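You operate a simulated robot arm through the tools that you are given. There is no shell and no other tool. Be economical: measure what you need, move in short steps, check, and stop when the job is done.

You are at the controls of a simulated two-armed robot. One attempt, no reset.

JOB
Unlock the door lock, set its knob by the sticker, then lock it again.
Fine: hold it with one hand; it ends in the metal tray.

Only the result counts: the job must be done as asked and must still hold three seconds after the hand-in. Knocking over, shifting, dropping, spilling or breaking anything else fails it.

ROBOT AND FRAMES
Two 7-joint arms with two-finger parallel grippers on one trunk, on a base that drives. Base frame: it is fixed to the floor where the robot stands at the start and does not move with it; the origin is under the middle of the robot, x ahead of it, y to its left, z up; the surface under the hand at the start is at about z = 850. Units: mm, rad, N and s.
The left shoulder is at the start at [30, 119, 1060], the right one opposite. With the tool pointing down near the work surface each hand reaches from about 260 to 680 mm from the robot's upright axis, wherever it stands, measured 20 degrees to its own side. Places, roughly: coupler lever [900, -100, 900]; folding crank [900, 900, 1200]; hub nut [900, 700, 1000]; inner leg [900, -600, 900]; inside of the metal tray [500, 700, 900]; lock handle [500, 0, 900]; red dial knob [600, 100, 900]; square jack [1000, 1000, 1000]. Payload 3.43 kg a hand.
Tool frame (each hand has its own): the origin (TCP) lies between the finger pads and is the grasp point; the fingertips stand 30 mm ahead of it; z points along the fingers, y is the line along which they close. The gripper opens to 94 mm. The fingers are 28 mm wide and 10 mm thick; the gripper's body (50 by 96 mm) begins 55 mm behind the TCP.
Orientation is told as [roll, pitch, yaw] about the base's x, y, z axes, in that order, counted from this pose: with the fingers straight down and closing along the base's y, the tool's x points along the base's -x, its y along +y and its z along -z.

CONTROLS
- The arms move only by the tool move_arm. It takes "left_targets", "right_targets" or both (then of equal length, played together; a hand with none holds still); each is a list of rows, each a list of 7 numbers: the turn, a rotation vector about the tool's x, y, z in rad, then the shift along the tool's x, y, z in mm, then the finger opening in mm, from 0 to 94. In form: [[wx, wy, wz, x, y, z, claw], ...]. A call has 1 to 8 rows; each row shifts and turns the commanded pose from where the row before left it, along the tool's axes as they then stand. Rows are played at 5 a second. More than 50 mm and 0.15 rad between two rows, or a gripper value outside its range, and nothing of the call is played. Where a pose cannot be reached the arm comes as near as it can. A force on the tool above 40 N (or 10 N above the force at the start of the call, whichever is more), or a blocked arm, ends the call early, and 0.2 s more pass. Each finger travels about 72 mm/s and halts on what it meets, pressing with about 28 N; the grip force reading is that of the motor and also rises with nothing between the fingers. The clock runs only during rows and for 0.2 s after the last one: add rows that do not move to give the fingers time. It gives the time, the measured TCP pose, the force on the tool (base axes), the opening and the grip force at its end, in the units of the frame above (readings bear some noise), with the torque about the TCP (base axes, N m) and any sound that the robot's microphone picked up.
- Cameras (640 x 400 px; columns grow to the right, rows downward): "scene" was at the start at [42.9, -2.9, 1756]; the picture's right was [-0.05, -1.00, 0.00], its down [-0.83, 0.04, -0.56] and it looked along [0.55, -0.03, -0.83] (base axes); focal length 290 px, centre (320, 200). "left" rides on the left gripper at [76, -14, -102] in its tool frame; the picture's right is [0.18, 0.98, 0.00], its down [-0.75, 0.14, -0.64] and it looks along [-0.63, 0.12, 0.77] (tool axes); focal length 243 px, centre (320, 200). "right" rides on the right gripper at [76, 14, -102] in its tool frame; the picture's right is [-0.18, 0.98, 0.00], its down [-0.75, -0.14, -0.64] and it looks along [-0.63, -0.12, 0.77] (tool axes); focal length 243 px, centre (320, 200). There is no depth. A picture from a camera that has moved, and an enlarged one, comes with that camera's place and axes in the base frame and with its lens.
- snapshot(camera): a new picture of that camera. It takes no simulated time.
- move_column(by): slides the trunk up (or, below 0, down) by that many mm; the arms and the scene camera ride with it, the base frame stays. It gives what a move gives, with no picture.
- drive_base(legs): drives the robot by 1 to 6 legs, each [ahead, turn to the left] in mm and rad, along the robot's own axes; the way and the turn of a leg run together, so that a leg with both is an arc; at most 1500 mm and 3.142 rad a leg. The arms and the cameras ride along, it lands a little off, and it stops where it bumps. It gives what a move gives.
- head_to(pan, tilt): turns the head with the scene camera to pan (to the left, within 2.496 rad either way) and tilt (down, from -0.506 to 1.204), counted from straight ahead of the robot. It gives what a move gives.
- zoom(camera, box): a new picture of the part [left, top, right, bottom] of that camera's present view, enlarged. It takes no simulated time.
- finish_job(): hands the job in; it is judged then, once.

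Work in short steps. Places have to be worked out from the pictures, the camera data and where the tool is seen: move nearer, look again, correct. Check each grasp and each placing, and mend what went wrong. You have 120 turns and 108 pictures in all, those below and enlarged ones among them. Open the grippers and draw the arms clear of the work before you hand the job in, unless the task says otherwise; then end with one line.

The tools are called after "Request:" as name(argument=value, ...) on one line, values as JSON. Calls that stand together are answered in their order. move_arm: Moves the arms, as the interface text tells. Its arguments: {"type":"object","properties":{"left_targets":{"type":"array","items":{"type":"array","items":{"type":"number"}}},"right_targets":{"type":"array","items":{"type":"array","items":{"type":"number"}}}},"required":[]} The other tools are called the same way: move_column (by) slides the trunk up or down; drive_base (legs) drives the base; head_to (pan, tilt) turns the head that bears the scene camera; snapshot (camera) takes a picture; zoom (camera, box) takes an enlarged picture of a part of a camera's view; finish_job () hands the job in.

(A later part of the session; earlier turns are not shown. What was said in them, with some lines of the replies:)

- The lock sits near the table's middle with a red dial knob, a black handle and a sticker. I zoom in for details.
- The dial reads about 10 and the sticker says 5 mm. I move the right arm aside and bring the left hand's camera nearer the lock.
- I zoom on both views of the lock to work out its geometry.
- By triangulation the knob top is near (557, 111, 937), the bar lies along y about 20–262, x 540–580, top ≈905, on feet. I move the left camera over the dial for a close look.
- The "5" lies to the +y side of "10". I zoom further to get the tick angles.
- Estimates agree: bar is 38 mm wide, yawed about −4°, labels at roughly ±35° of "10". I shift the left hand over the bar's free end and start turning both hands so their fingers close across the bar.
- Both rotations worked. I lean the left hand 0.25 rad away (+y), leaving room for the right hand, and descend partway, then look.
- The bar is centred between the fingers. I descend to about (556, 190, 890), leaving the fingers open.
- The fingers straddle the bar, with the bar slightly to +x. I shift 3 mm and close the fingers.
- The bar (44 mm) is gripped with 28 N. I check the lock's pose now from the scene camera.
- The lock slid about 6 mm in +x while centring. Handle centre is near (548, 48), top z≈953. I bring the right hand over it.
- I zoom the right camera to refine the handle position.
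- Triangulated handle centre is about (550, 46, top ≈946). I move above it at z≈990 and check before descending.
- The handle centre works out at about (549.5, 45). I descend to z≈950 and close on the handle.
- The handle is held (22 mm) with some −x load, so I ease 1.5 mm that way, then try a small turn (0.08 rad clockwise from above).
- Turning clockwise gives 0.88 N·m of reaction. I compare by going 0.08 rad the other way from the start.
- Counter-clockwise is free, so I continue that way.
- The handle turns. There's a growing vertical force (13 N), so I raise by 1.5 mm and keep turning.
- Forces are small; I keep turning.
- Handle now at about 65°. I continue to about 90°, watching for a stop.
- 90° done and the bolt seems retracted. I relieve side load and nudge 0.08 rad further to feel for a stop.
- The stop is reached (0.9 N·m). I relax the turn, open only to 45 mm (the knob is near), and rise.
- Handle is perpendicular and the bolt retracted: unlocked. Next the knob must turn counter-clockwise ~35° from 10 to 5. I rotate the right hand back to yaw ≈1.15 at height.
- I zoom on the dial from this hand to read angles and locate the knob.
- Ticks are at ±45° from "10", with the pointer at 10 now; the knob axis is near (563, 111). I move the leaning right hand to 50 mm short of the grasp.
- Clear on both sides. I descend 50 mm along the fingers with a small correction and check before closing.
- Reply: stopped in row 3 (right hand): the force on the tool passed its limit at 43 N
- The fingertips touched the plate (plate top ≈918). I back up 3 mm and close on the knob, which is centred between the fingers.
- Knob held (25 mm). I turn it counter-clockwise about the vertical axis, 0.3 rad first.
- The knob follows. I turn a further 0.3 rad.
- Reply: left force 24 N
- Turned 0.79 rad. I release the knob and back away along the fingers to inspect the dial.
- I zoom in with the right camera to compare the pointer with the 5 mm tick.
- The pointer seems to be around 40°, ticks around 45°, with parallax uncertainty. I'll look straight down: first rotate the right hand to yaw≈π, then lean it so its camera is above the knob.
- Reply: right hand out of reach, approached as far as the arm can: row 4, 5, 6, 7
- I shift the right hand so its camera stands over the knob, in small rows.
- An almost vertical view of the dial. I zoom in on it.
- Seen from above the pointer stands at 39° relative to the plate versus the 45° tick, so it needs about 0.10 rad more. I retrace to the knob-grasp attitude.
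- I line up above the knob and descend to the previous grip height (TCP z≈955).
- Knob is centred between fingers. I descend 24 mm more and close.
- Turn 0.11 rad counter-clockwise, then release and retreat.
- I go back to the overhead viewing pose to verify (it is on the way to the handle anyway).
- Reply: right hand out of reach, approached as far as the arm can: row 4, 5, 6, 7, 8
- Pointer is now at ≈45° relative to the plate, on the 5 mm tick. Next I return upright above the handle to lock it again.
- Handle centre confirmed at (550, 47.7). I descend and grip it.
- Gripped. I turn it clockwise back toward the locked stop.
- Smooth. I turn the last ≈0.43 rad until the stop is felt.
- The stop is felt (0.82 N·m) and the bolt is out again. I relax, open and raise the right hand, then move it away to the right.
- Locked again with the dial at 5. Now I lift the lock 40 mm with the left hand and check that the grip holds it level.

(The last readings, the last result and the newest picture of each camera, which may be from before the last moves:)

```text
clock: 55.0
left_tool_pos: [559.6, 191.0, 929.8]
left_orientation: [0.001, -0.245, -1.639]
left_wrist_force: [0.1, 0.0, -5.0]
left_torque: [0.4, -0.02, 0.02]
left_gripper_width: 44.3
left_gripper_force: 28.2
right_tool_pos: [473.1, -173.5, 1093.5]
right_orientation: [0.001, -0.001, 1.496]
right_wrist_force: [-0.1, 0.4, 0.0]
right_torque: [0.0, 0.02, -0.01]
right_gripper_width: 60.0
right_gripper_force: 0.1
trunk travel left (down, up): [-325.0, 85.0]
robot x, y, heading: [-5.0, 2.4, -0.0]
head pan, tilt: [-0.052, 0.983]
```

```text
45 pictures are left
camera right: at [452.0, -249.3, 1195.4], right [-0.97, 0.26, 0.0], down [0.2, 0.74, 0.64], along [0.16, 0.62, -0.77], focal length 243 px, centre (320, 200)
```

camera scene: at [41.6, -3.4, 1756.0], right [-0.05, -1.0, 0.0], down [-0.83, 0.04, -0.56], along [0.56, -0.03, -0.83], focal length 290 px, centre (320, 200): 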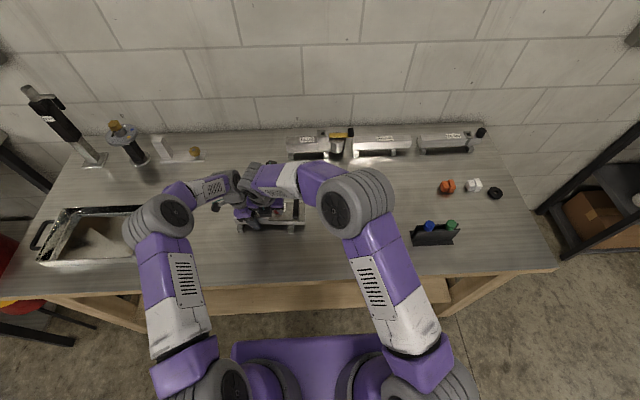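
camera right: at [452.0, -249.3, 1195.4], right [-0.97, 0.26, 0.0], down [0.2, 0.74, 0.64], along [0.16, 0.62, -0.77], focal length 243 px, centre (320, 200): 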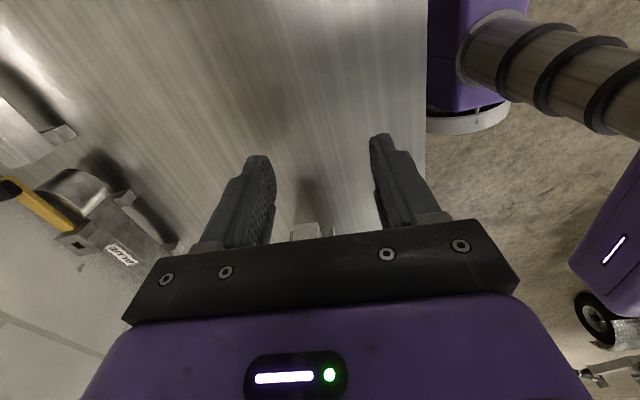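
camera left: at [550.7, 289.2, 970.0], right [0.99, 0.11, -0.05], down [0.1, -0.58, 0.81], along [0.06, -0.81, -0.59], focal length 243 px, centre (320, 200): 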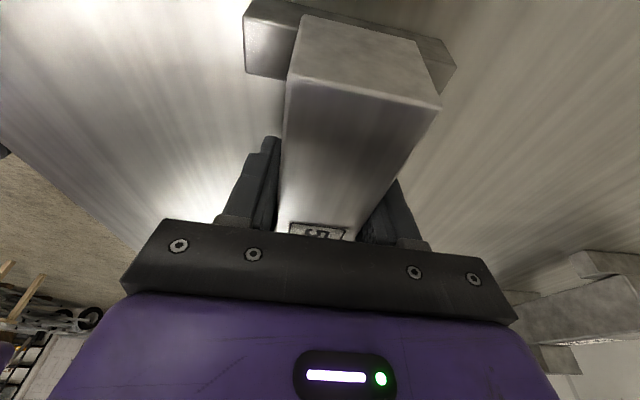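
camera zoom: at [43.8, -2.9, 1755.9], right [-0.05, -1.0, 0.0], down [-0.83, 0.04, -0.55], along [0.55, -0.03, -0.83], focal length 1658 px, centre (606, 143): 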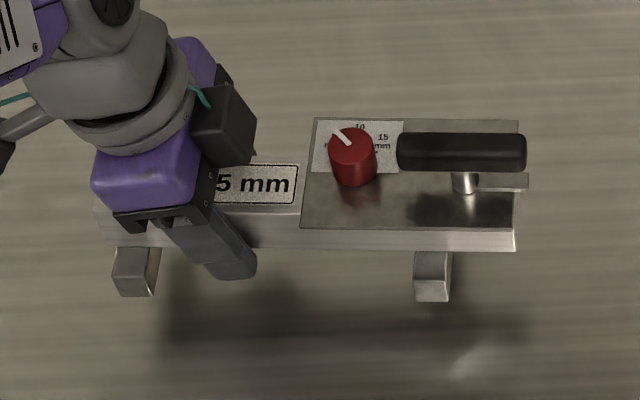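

The whole lock lifts level, weighing about 5 N. I raise it 200 mm and look at the tray with the head turned.

Request:
move_arm(left_targets=[[0, 0, 0, -9.9, 0, -38.8, 20], [0, 0, 0, -9.9, 0, -38.8, 20], [0, 0, 0, -9.9, 0, -38.8, 20], [0, 0, 0, -9.9, 0, -38.8, 20], [0, 0, 0, -9.9, 0, -38.8, 20]])

Request:
head_to(pan=0.95, tilt=0.8)

Request:
snapshot(camera="scene")

```text
clock: 56.2
left_tool_pos: [559.4, 189.3, 1129.8]
left_orientation: [-0.001, -0.249, -1.637]
left_wrist_force: [-0.5, 0.5, -4.5]
left_torque: [0.35, -0.04, 0.03]
left_gripper_width: 44.3
left_gripper_force: 28.4
right_tool_pos: [472.2, -174.3, 1093.8]
right_orientation: [0.002, -0.002, 1.495]
right_wrist_force: [0.0, 0.2, -0.1]
right_torque: [-0.05, -0.05, -0.01]
right_gripper_width: 60.1
right_gripper_force: 0.0
trunk travel left (down, up): [-325.0, 85.0]
robot x, y, heading: [0.2, -0.8, 0.005]
head pan, tilt: [-0.052, 0.983]
```

```text
clock: 57.5
left_tool_pos: [560.1, 190.4, 1127.5]
left_orientation: [0.001, -0.247, -1.638]
left_wrist_force: [0.6, 0.4, -6.2]
left_torque: [0.34, -0.02, 0.0]
left_gripper_width: 44.1
left_gripper_force: 27.4
right_tool_pos: [472.8, -172.9, 1094.0]
right_orientation: [0.0, -0.004, 1.496]
right_wrist_force: [0.1, -0.3, 0.3]
right_torque: [-0.02, 0.0, 0.02]
right_gripper_width: 59.9
right_gripper_force: 0.2
trunk travel left (down, up): [-325.0, 85.0]
robot x, y, heading: [-1.3, 0.8, -0.001]
head pan, tilt: [0.949, 0.799]
```

```text
44 pictures are left
camera scene: at [19.9, 66.3, 1769.8], right [0.81, -0.58, 0.0], down [-0.42, -0.58, -0.7], along [0.41, 0.57, -0.72], focal length 290 px, centre (320, 200)
```

scene: 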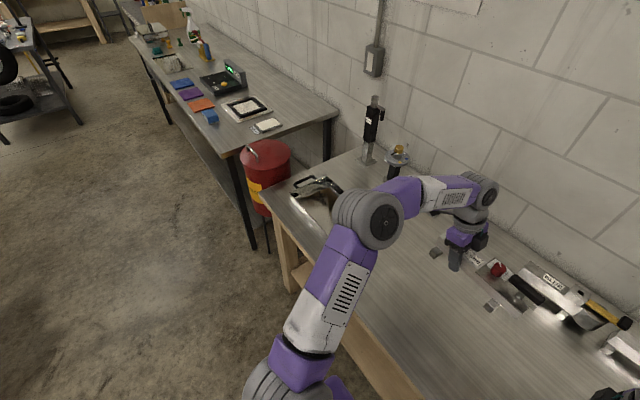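

The area to the left is clear. I drive in a lateral shift: back 450, turn left 0.9, ahead 560, turn back, ahead 90 (lock held high above everything).

Request:
drive_base(legs=[[-450, 0], [0, 0.9], [560, 0], [0, -0.9]])

Request:
snapshot(camera="scene")

```text
clock: 67.6
left_tool_pos: [464.5, 630.1, 1128.8]
left_orientation: [0.0, -0.248, -1.638]
left_wrist_force: [0.4, -0.1, -4.1]
left_torque: [0.36, 0.0, 0.02]
left_gripper_width: 44.3
left_gripper_force: 27.5
right_tool_pos: [377.1, 264.7, 1092.7]
right_orientation: [0.001, -0.003, 1.498]
right_wrist_force: [0.7, -0.2, -0.6]
right_torque: [-0.01, -0.01, -0.02]
right_gripper_width: 60.1
right_gripper_force: 0.2
trunk travel left (down, up): [-325.0, 85.0]
robot x, y, heading: [-93.9, 439.2, 0.005]
head pan, tilt: [0.949, 0.799]
```

```text
43 pictures are left
camera scene: at [-76.4, 504.1, 1769.8], right [0.81, -0.58, 0.0], down [-0.42, -0.58, -0.7], along [0.4, 0.57, -0.72], focal length 290 px, centre (320, 200)
```

scene: 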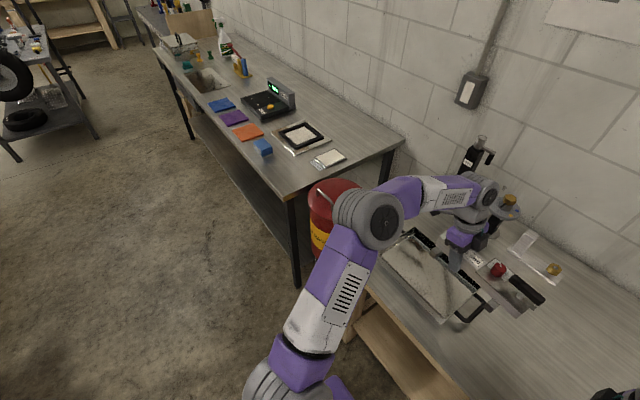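

I aim the head at the tray.

Request:
head_to(pan=0.3, tilt=1.0)

Request:
snapshot(camera="scene")

Request:
snapshot(camera="left")

```text
clock: 68.7
left_tool_pos: [463.4, 631.2, 1129.4]
left_orientation: [0.0, -0.247, -1.638]
left_wrist_force: [0.3, -0.6, -5.5]
left_torque: [0.37, -0.02, 0.01]
left_gripper_width: 44.3
left_gripper_force: 28.1
right_tool_pos: [376.9, 265.6, 1094.5]
right_orientation: [0.002, -0.002, 1.498]
right_wrist_force: [0.7, -0.1, 0.7]
right_torque: [-0.01, 0.0, 0.01]
right_gripper_width: 60.0
right_gripper_force: 0.0
trunk travel left (down, up): [-325.0, 85.0]
robot x, y, heading: [-95.8, 441.9, -0.002]
head pan, tilt: [0.3, 1.0]
```

```text
42 pictures are left
camera scene: at [-56.8, 459.5, 1754.7], right [0.3, -0.95, 0.0], down [-0.8, -0.25, -0.54], along [0.52, 0.16, -0.84], focal length 290 px, centre (320, 200)
```

scene: 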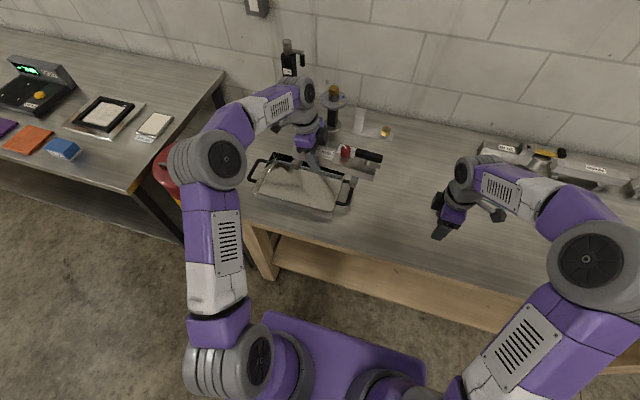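

```text
41 pictures are left
camera left: at [454.7, 729.7, 1209.1], right [0.99, 0.11, -0.04], down [0.1, -0.58, 0.81], along [0.07, -0.81, -0.59], focal length 243 px, centre (320, 200)
```

left: 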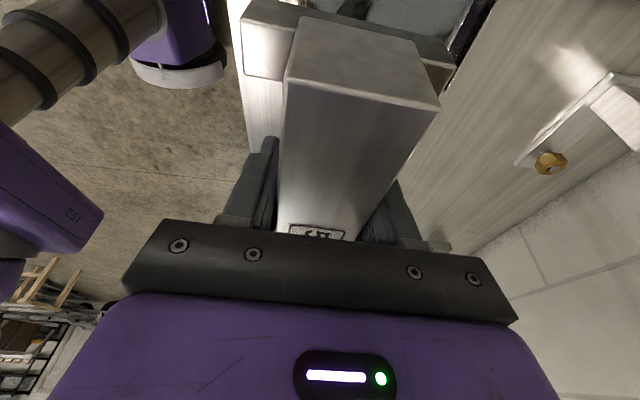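

Request:
zoom(camera="scene", box=[235, 120, 395, 225])

```text
3.81 times, centred on (315, 172) of scene
camera zoom: at [-56.8, 459.5, 1754.7], right [0.3, -0.95, 0.0], down [-0.8, -0.25, -0.54], along [0.52, 0.16, -0.84], focal length 1106 px, centre (339, 305)
```

zoom: 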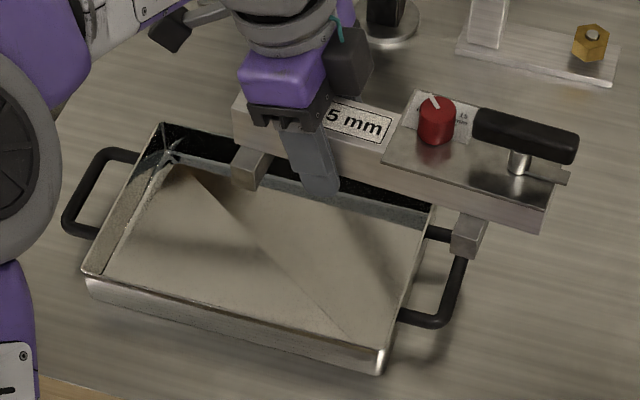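

Tray rim spans about x 446–628, y 572–864; the lock (≈249 mm long) fits along y. I drive 90 mm ahead to get it in reach and look again.

Request:
drive_base(legs=[[90, 0]])

Request:
head_to(pan=0.45, tilt=1.05)

Request:
move_arm(left_targets=[[0, 0, 0, 40, 0, 10, 20], [0, 0, 0, 40, 0, 10, 20], [0, 0, 0, 40, 0, 10, 20]])

Request:
snapshot(camera="scene")

```text
clock: 69.8
left_tool_pos: [551.4, 630.0, 1128.6]
left_orientation: [0.0, -0.247, -1.638]
left_wrist_force: [0.4, 0.0, -5.1]
left_torque: [0.34, -0.01, 0.01]
left_gripper_width: 44.4
left_gripper_force: 28.2
right_tool_pos: [464.6, 264.3, 1094.1]
right_orientation: [0.001, -0.002, 1.499]
right_wrist_force: [0.8, -0.2, 0.2]
right_torque: [0.02, 0.03, 0.01]
right_gripper_width: 59.9
right_gripper_force: 0.0
trunk travel left (down, up): [-325.0, 85.0]
robot x, y, heading: [-10.7, 436.4, 0.002]
head pan, tilt: [0.3, 1.0]
```

```text
clock: 70.5
left_tool_pos: [550.8, 629.3, 1129.0]
left_orientation: [-0.001, -0.247, -1.637]
left_wrist_force: [-0.4, -0.6, -5.7]
left_torque: [0.36, -0.02, 0.01]
left_gripper_width: 44.4
left_gripper_force: 28.0
right_tool_pos: [464.5, 264.3, 1094.1]
right_orientation: [0.002, -0.002, 1.498]
right_wrist_force: [0.2, -0.3, 0.4]
right_torque: [0.0, -0.05, 0.0]
right_gripper_width: 60.4
right_gripper_force: 0.1
trunk travel left (down, up): [-325.0, 85.0]
robot x, y, heading: [-9.8, 441.3, 0.005]
head pan, tilt: [0.45, 1.051]
```

```text
clock: 71.2
left_tool_pos: [559.2, 741.1, 1069.9]
left_orientation: [0.0, -0.249, -1.638]
left_wrist_force: [0.1, -0.1, -5.4]
left_torque: [0.31, 0.02, -0.01]
left_gripper_width: 44.4
left_gripper_force: 27.4
right_tool_pos: [464.3, 266.0, 1094.7]
right_orientation: [0.002, 0.0, 1.498]
right_wrist_force: [0.5, -0.2, -0.1]
right_torque: [-0.04, 0.01, 0.01]
right_gripper_width: 59.6
right_gripper_force: 0.0
trunk travel left (down, up): [-325.0, 85.0]
robot x, y, heading: [-11.9, 435.3, -0.003]
head pan, tilt: [0.45, 1.051]
```

```text
39 pictures are left
camera scene: at [24.2, 469.8, 1751.2], right [0.44, -0.9, 0.0], down [-0.78, -0.38, -0.5], along [0.45, 0.22, -0.87], focal length 290 px, centre (320, 200)
```

scene: 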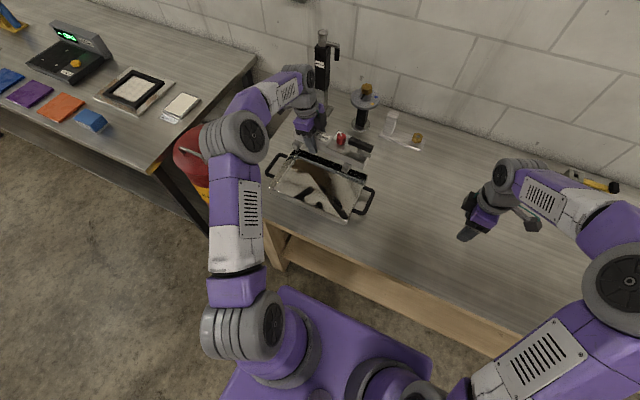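

I move to roughly above the tray centre at z≈1010 and zoom to compare.

Request:
move_arm(left_targets=[[0, 0, 0, 20.8, -10, 25.6, 20], [0, 0, 0, 20.8, -10, 25.6, 20]])

Request:
zoom(camera="scene", box=[250, 110, 390, 230])

Request:
snapshot(camera="left")

```text
clock: 71.8
left_tool_pos: [540.4, 769.9, 1010.3]
left_orientation: [0.0, -0.247, -1.637]
left_wrist_force: [0.8, 0.5, -5.5]
left_torque: [0.33, -0.01, 0.01]
left_gripper_width: 44.5
left_gripper_force: 27.8
right_tool_pos: [463.5, 265.7, 1093.5]
right_orientation: [0.002, -0.002, 1.499]
right_wrist_force: [-0.4, 0.2, 0.0]
right_torque: [0.0, -0.05, 0.0]
right_gripper_width: 60.0
right_gripper_force: 0.1
trunk travel left (down, up): [-325.0, 85.0]
robot x, y, heading: [-11.6, 436.9, 0.005]
head pan, tilt: [0.45, 1.051]
```

```text
3.33 times, centred on (320, 170) of scene
camera zoom: at [23.7, 468.6, 1751.2], right [0.44, -0.9, 0.0], down [-0.78, -0.38, -0.5], along [0.45, 0.22, -0.87], focal length 967 px, centre (320, 300)
```

zoom: 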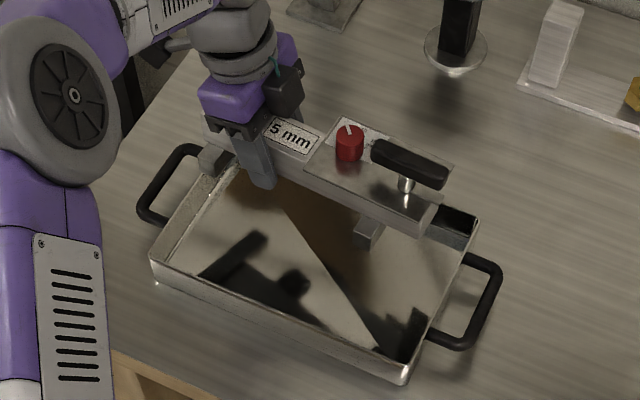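

```text
37 pictures are left
camera left: at [531.1, 869.0, 1090.6], right [0.99, 0.11, -0.05], down [0.1, -0.58, 0.81], along [0.06, -0.81, -0.59], focal length 243 px, centre (320, 200)
```

left: 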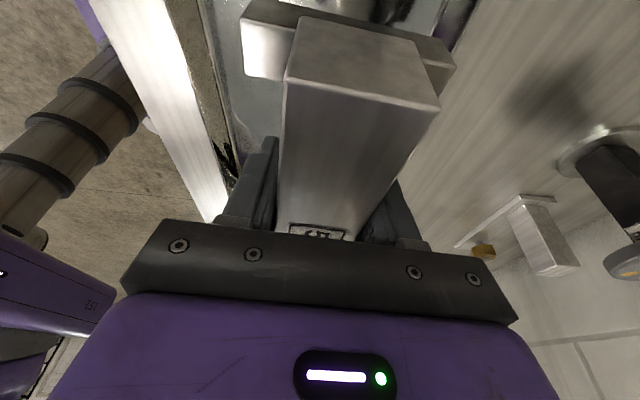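

Measured: tray centre ≈ (537, 721), yaw ≈ 0; lock spans y 590–840 here. I straighten the yaw by 0.065, shift to TCP (538, 776) and lower to just above the rim.

Request:
move_arm(left_targets=[[-0.016, 0, -0.063, 0, 0, 0, 20], [0, 0, 0, 12.1, -1.2, 35.6, 20], [0, 0, 0, 12.1, -1.2, 33, 20], [0, 0, 0, 0, 0, 0, 20]])

Request:
zoom(camera="scene", box=[250, 110, 390, 230])

Request:
snapshot(camera="left")

```text
clock: 72.8
left_tool_pos: [538.9, 774.0, 938.9]
left_orientation: [0.002, -0.248, -1.574]
left_wrist_force: [-0.3, -0.1, -5.7]
left_torque: [0.39, -0.02, 0.04]
left_gripper_width: 44.2
left_gripper_force: 28.4
right_tool_pos: [463.5, 264.5, 1096.0]
right_orientation: [0.002, -0.002, 1.497]
right_wrist_force: [-0.1, -0.3, -0.6]
right_torque: [0.01, 0.01, 0.0]
right_gripper_width: 60.0
right_gripper_force: 0.1
trunk travel left (down, up): [-325.0, 85.0]
robot x, y, heading: [-8.0, 439.1, -0.002]
head pan, tilt: [0.45, 1.051]
```

```text
3.33 times, centred on (320, 170) of scene
camera zoom: at [23.2, 467.6, 1751.3], right [0.44, -0.9, 0.0], down [-0.78, -0.38, -0.5], along [0.45, 0.22, -0.87], focal length 967 px, centre (320, 300)
```

zoom: 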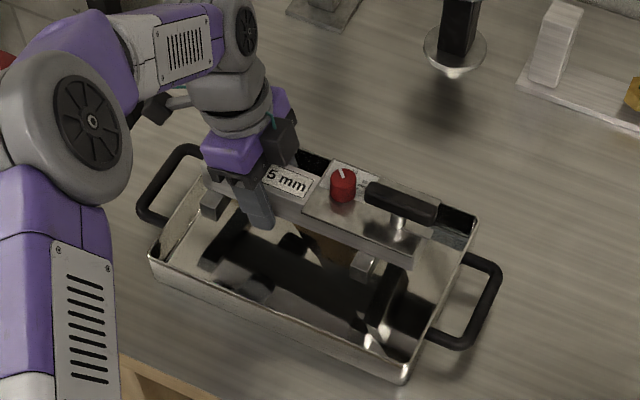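

```text
35 pictures are left
camera left: at [522.6, 873.7, 1018.3], right [0.98, 0.18, -0.04], down [0.14, -0.57, 0.81], along [0.12, -0.8, -0.59], focal length 243 px, centre (320, 200)
```

left: 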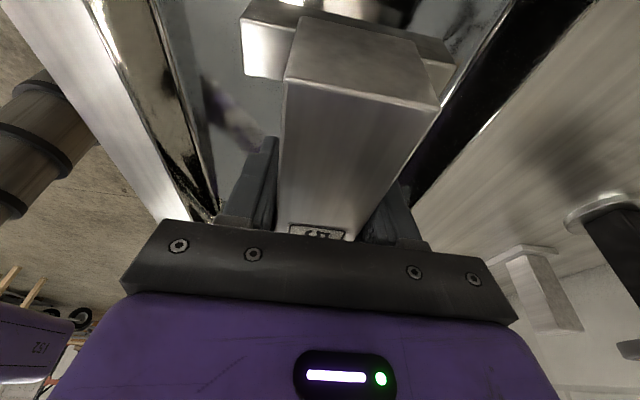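

Lateral clearances look right (tray inner x≈450–631, lock centre 539). I lower toward contact in small rows.

Request:
move_arm(left_targets=[[0, 0, 0, 8, 0.5, 14, 20], [0, 0, 0, 4, 0, 13, 20], [0, 0, 0, 1.6, 0, 6.3, 20]])

Request:
zoom(camera="scene", box=[250, 110, 390, 230])

```text
clock: 73.7
left_tool_pos: [537.9, 780.2, 902.6]
left_orientation: [0.001, -0.247, -1.572]
left_wrist_force: [0.0, 0.0, -5.4]
left_torque: [0.36, -0.02, -0.02]
left_gripper_width: 44.4
left_gripper_force: 28.5
right_tool_pos: [464.2, 265.4, 1093.6]
right_orientation: [0.004, -0.003, 1.498]
right_wrist_force: [0.7, 0.5, 0.2]
right_torque: [0.0, 0.01, 0.0]
right_gripper_width: 59.8
right_gripper_force: 0.1
trunk travel left (down, up): [-325.0, 85.0]
robot x, y, heading: [-6.4, 434.9, 0.002]
head pan, tilt: [0.45, 1.051]
```

```text
3.33 times, centred on (320, 170) of scene
camera zoom: at [23.6, 468.1, 1751.2], right [0.44, -0.9, 0.0], down [-0.78, -0.38, -0.5], along [0.45, 0.22, -0.87], focal length 967 px, centre (320, 300)
```

zoom: 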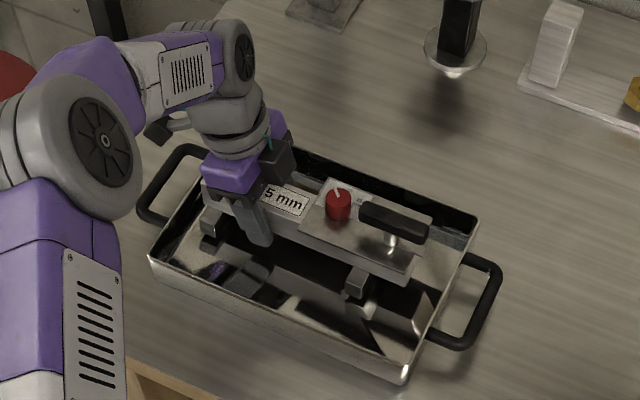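

Inside the tray, not yet touching. I lower in 3 mm rows.

Request:
move_arm(left_targets=[[0, 0, 0, 0.7, 0, 2.9, 20], [0, 0, 0, 0.7, 0, 2.9, 20], [0, 0, 0, 0, 0, 0, 20]])

Request:
move_arm(left_targets=[[0, 0, 0, 0.5, 0, 2, 20], [0, 0, 0, 0, 0, 0, 20]])

```text
clock: 74.5
left_tool_pos: [538.1, 779.0, 896.6]
left_orientation: [-0.001, -0.248, -1.574]
left_wrist_force: [-0.3, -0.1, -4.5]
left_torque: [0.41, 0.0, 0.01]
left_gripper_width: 44.2
left_gripper_force: 28.0
right_tool_pos: [464.2, 264.9, 1093.5]
right_orientation: [0.002, -0.002, 1.499]
right_wrist_force: [-0.3, -0.3, -0.1]
right_torque: [0.0, 0.01, -0.01]
right_gripper_width: 60.1
right_gripper_force: 0.1
trunk travel left (down, up): [-325.0, 85.0]
robot x, y, heading: [-8.6, 437.9, 0.002]
head pan, tilt: [0.45, 1.051]
```

```text
clock: 75.0
left_tool_pos: [538.5, 778.5, 894.2]
left_orientation: [0.001, -0.246, -1.572]
left_wrist_force: [0.2, 0.1, -5.8]
left_torque: [0.39, 0.01, 0.0]
left_gripper_width: 44.3
left_gripper_force: 28.0
right_tool_pos: [463.9, 264.4, 1094.6]
right_orientation: [0.001, -0.001, 1.497]
right_wrist_force: [1.2, -0.4, -0.1]
right_torque: [0.04, -0.01, -0.01]
right_gripper_width: 59.8
right_gripper_force: 0.1
trunk travel left (down, up): [-325.0, 85.0]
robot x, y, heading: [-13.4, 434.8, 0.0]
head pan, tilt: [0.45, 1.051]
```

Still the full 5.8 N weight, so no contact yet; I lower further in 1.5 mm steps.

Request:
move_arm(left_targets=[[0, 0, 0, 0.4, 0, 1.5, 20], [0, 0, 0, 0, 0, 0, 20]])

Request:
move_arm(left_targets=[[0, 0, 0, 0.4, 0, 1.5, 20], [0, 0, 0, 0, 0, 0, 20]])

```text
clock: 75.7
left_tool_pos: [537.5, 778.4, 895.7]
left_orientation: [0.001, -0.247, -1.573]
left_wrist_force: [0.9, 2.0, 2.6]
left_torque: [-0.6, 0.29, 0.02]
left_gripper_width: 44.1
left_gripper_force: 27.8
right_tool_pos: [462.9, 264.9, 1094.5]
right_orientation: [0.002, -0.002, 1.497]
right_wrist_force: [0.0, -0.8, 1.3]
right_torque: [-0.01, 0.01, -0.03]
right_gripper_width: 60.0
right_gripper_force: 0.1
trunk travel left (down, up): [-325.0, 85.0]
robot x, y, heading: [-8.1, 438.7, 0.007]
head pan, tilt: [0.45, 1.051]
```

```text
clock: 76.2
left_tool_pos: [538.6, 779.7, 892.8]
left_orientation: [0.003, -0.246, -1.572]
left_wrist_force: [1.4, 5.0, 11.9]
left_torque: [-0.65, 0.52, 0.06]
left_gripper_width: 44.3
left_gripper_force: 28.5
right_tool_pos: [462.0, 265.2, 1094.9]
right_orientation: [0.001, -0.001, 1.497]
right_wrist_force: [0.3, -1.0, 0.3]
right_torque: [-0.03, -0.01, -0.02]
right_gripper_width: 59.9
right_gripper_force: 0.0
trunk travel left (down, up): [-325.0, 85.0]
robot x, y, heading: [-6.8, 436.8, 0.003]
head pan, tilt: [0.45, 1.051]
```

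Contact. I ease up 1 mm, open to 72 mm and withdraw along the fingers.

Request:
move_arm(left_targets=[[0, 0, 0, -0.2, 0, -0.8, 20], [0, 0, 0, 0, 0, 0, 55], [0, 0, 0, 0, 0, 0, 72], [0, 0, 0, 0, 0, 0, 72]])

Request:
zoom(camera="scene", box=[250, 110, 390, 230])

Request:
snapshot(camera="left")

```text
clock: 77.2
left_tool_pos: [538.3, 777.9, 891.8]
left_orientation: [0.0, -0.247, -1.573]
left_wrist_force: [-0.1, -0.7, 0.0]
left_torque: [0.0, 0.02, 0.01]
left_gripper_width: 72.0
left_gripper_force: 0.2
right_tool_pos: [464.2, 264.5, 1093.2]
right_orientation: [-0.001, -0.002, 1.497]
right_wrist_force: [0.8, 0.0, 1.0]
right_torque: [-0.03, -0.04, 0.02]
right_gripper_width: 60.1
right_gripper_force: 0.1
trunk travel left (down, up): [-325.0, 85.0]
robot x, y, heading: [-6.0, 436.8, 0.005]
head pan, tilt: [0.45, 1.051]
```

```text
3.33 times, centred on (320, 170) of scene
camera zoom: at [22.9, 467.7, 1751.2], right [0.44, -0.9, 0.0], down [-0.78, -0.38, -0.5], along [0.45, 0.22, -0.87], focal length 967 px, centre (320, 300)
```

zoom: 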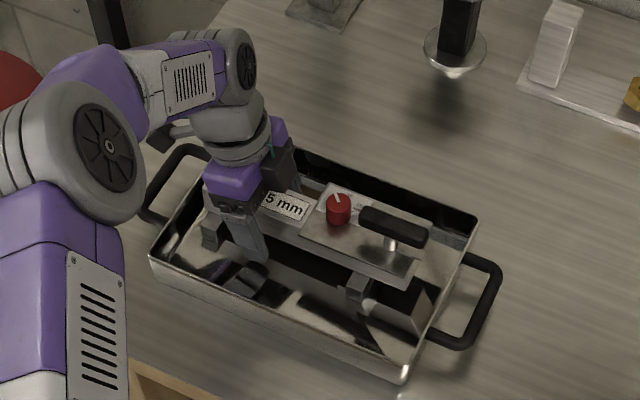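

```text
32 pictures are left
camera left: at [522.7, 877.4, 972.7], right [0.98, 0.18, -0.04], down [0.14, -0.57, 0.81], along [0.12, -0.8, -0.59], focal length 243 px, centre (320, 200)
```

left: 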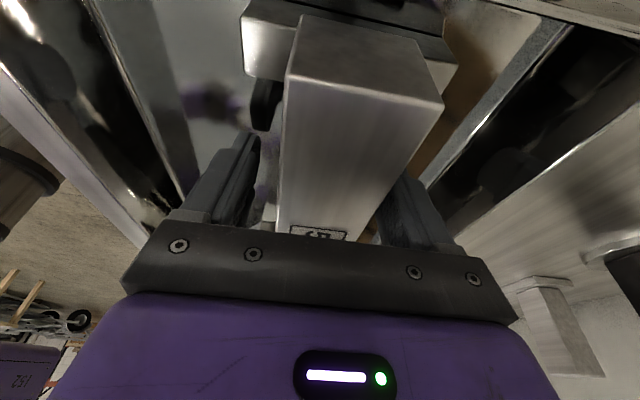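

The lock sits in the tray and the fingers are free. I withdraw along the fingers and up.

Request:
move_arm(left_targets=[[0, 0, 0, 0, 0, -20, 72], [0, 0, 0, 0, 0, -35, 72], [0, 0, 0, 0, 0, -45, 72], [0, 0, 0, 0, 0, -45, 72], [0, 0, 0, 0, 0, -45, 72]])

Request:
zoom(camera="scene", box=[250, 110, 390, 230])

Request:
snapshot(camera="left")

```text
clock: 78.5
left_tool_pos: [538.1, 824.4, 1080.7]
left_orientation: [-0.001, -0.247, -1.573]
left_wrist_force: [0.2, 0.2, -0.5]
left_torque: [-0.02, -0.03, 0.02]
left_gripper_width: 71.7
left_gripper_force: 0.0
right_tool_pos: [463.0, 264.0, 1093.9]
right_orientation: [0.001, 0.0, 1.498]
right_wrist_force: [0.5, -0.1, 0.3]
right_torque: [0.04, -0.01, 0.0]
right_gripper_width: 59.8
right_gripper_force: 0.0
trunk travel left (down, up): [-325.0, 85.0]
robot x, y, heading: [-7.7, 436.7, -0.0]
head pan, tilt: [0.45, 1.051]
```

```text
3.33 times, centred on (320, 170) of scene
camera zoom: at [22.2, 467.4, 1751.3], right [0.44, -0.9, 0.0], down [-0.78, -0.38, -0.5], along [0.45, 0.22, -0.87], focal length 967 px, centre (320, 300)
```

zoom: 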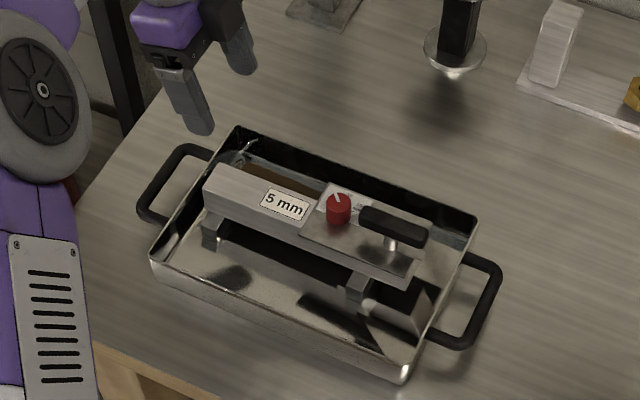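

```text
30 pictures are left
camera left: at [522.6, 923.4, 1160.1], right [0.98, 0.18, -0.04], down [0.14, -0.57, 0.81], along [0.12, -0.8, -0.59], focal length 243 px, centre (320, 200)
```

left: 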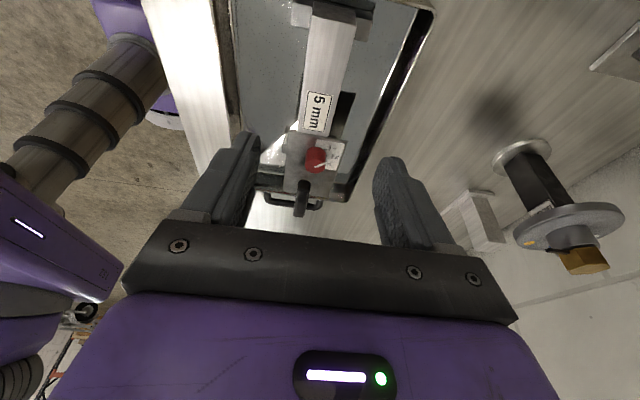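

The lock lies flat in the tray. A last zoom on dial and handle.

Request:
zoom(camera="scene", box=[310, 142, 360, 177])

Request:
zoom(camera="left", box=[270, 110, 360, 190])

```text
11.43 times, centred on (335, 160) of scene
camera zoom: at [22.2, 467.4, 1751.3], right [0.44, -0.9, 0.0], down [-0.78, -0.38, -0.5], along [0.45, 0.22, -0.87], focal length 3316 px, centre (149, 663)
```

zoom: 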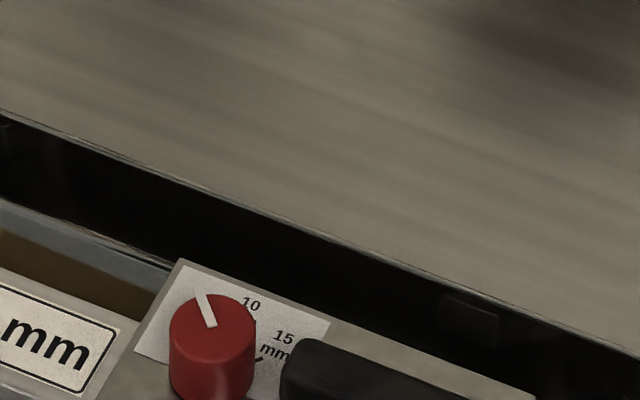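

```text
5.00 times, centred on (315, 150) of left
camera zoom: at [522.6, 923.4, 1160.1], right [0.98, 0.18, -0.04], down [0.14, -0.57, 0.81], along [0.12, -0.8, -0.59], focal length 1213 px, centre (345, 450)
```

zoom: 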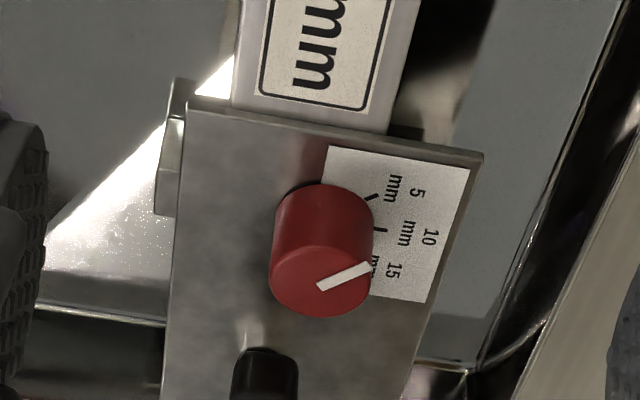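

Seen from this side, the pointer runs parallel to the 5 mm tick. The handle is locked, the lock is in the tray and both hands are clear, so I hand the job in.

Request:
finish_job()

```text
The job is handed in.
```

I unlocked the lock, set its knob to 5 mm as the sticker says, locked it again, and laid it flat in the metal tray; both hands are clear of it.
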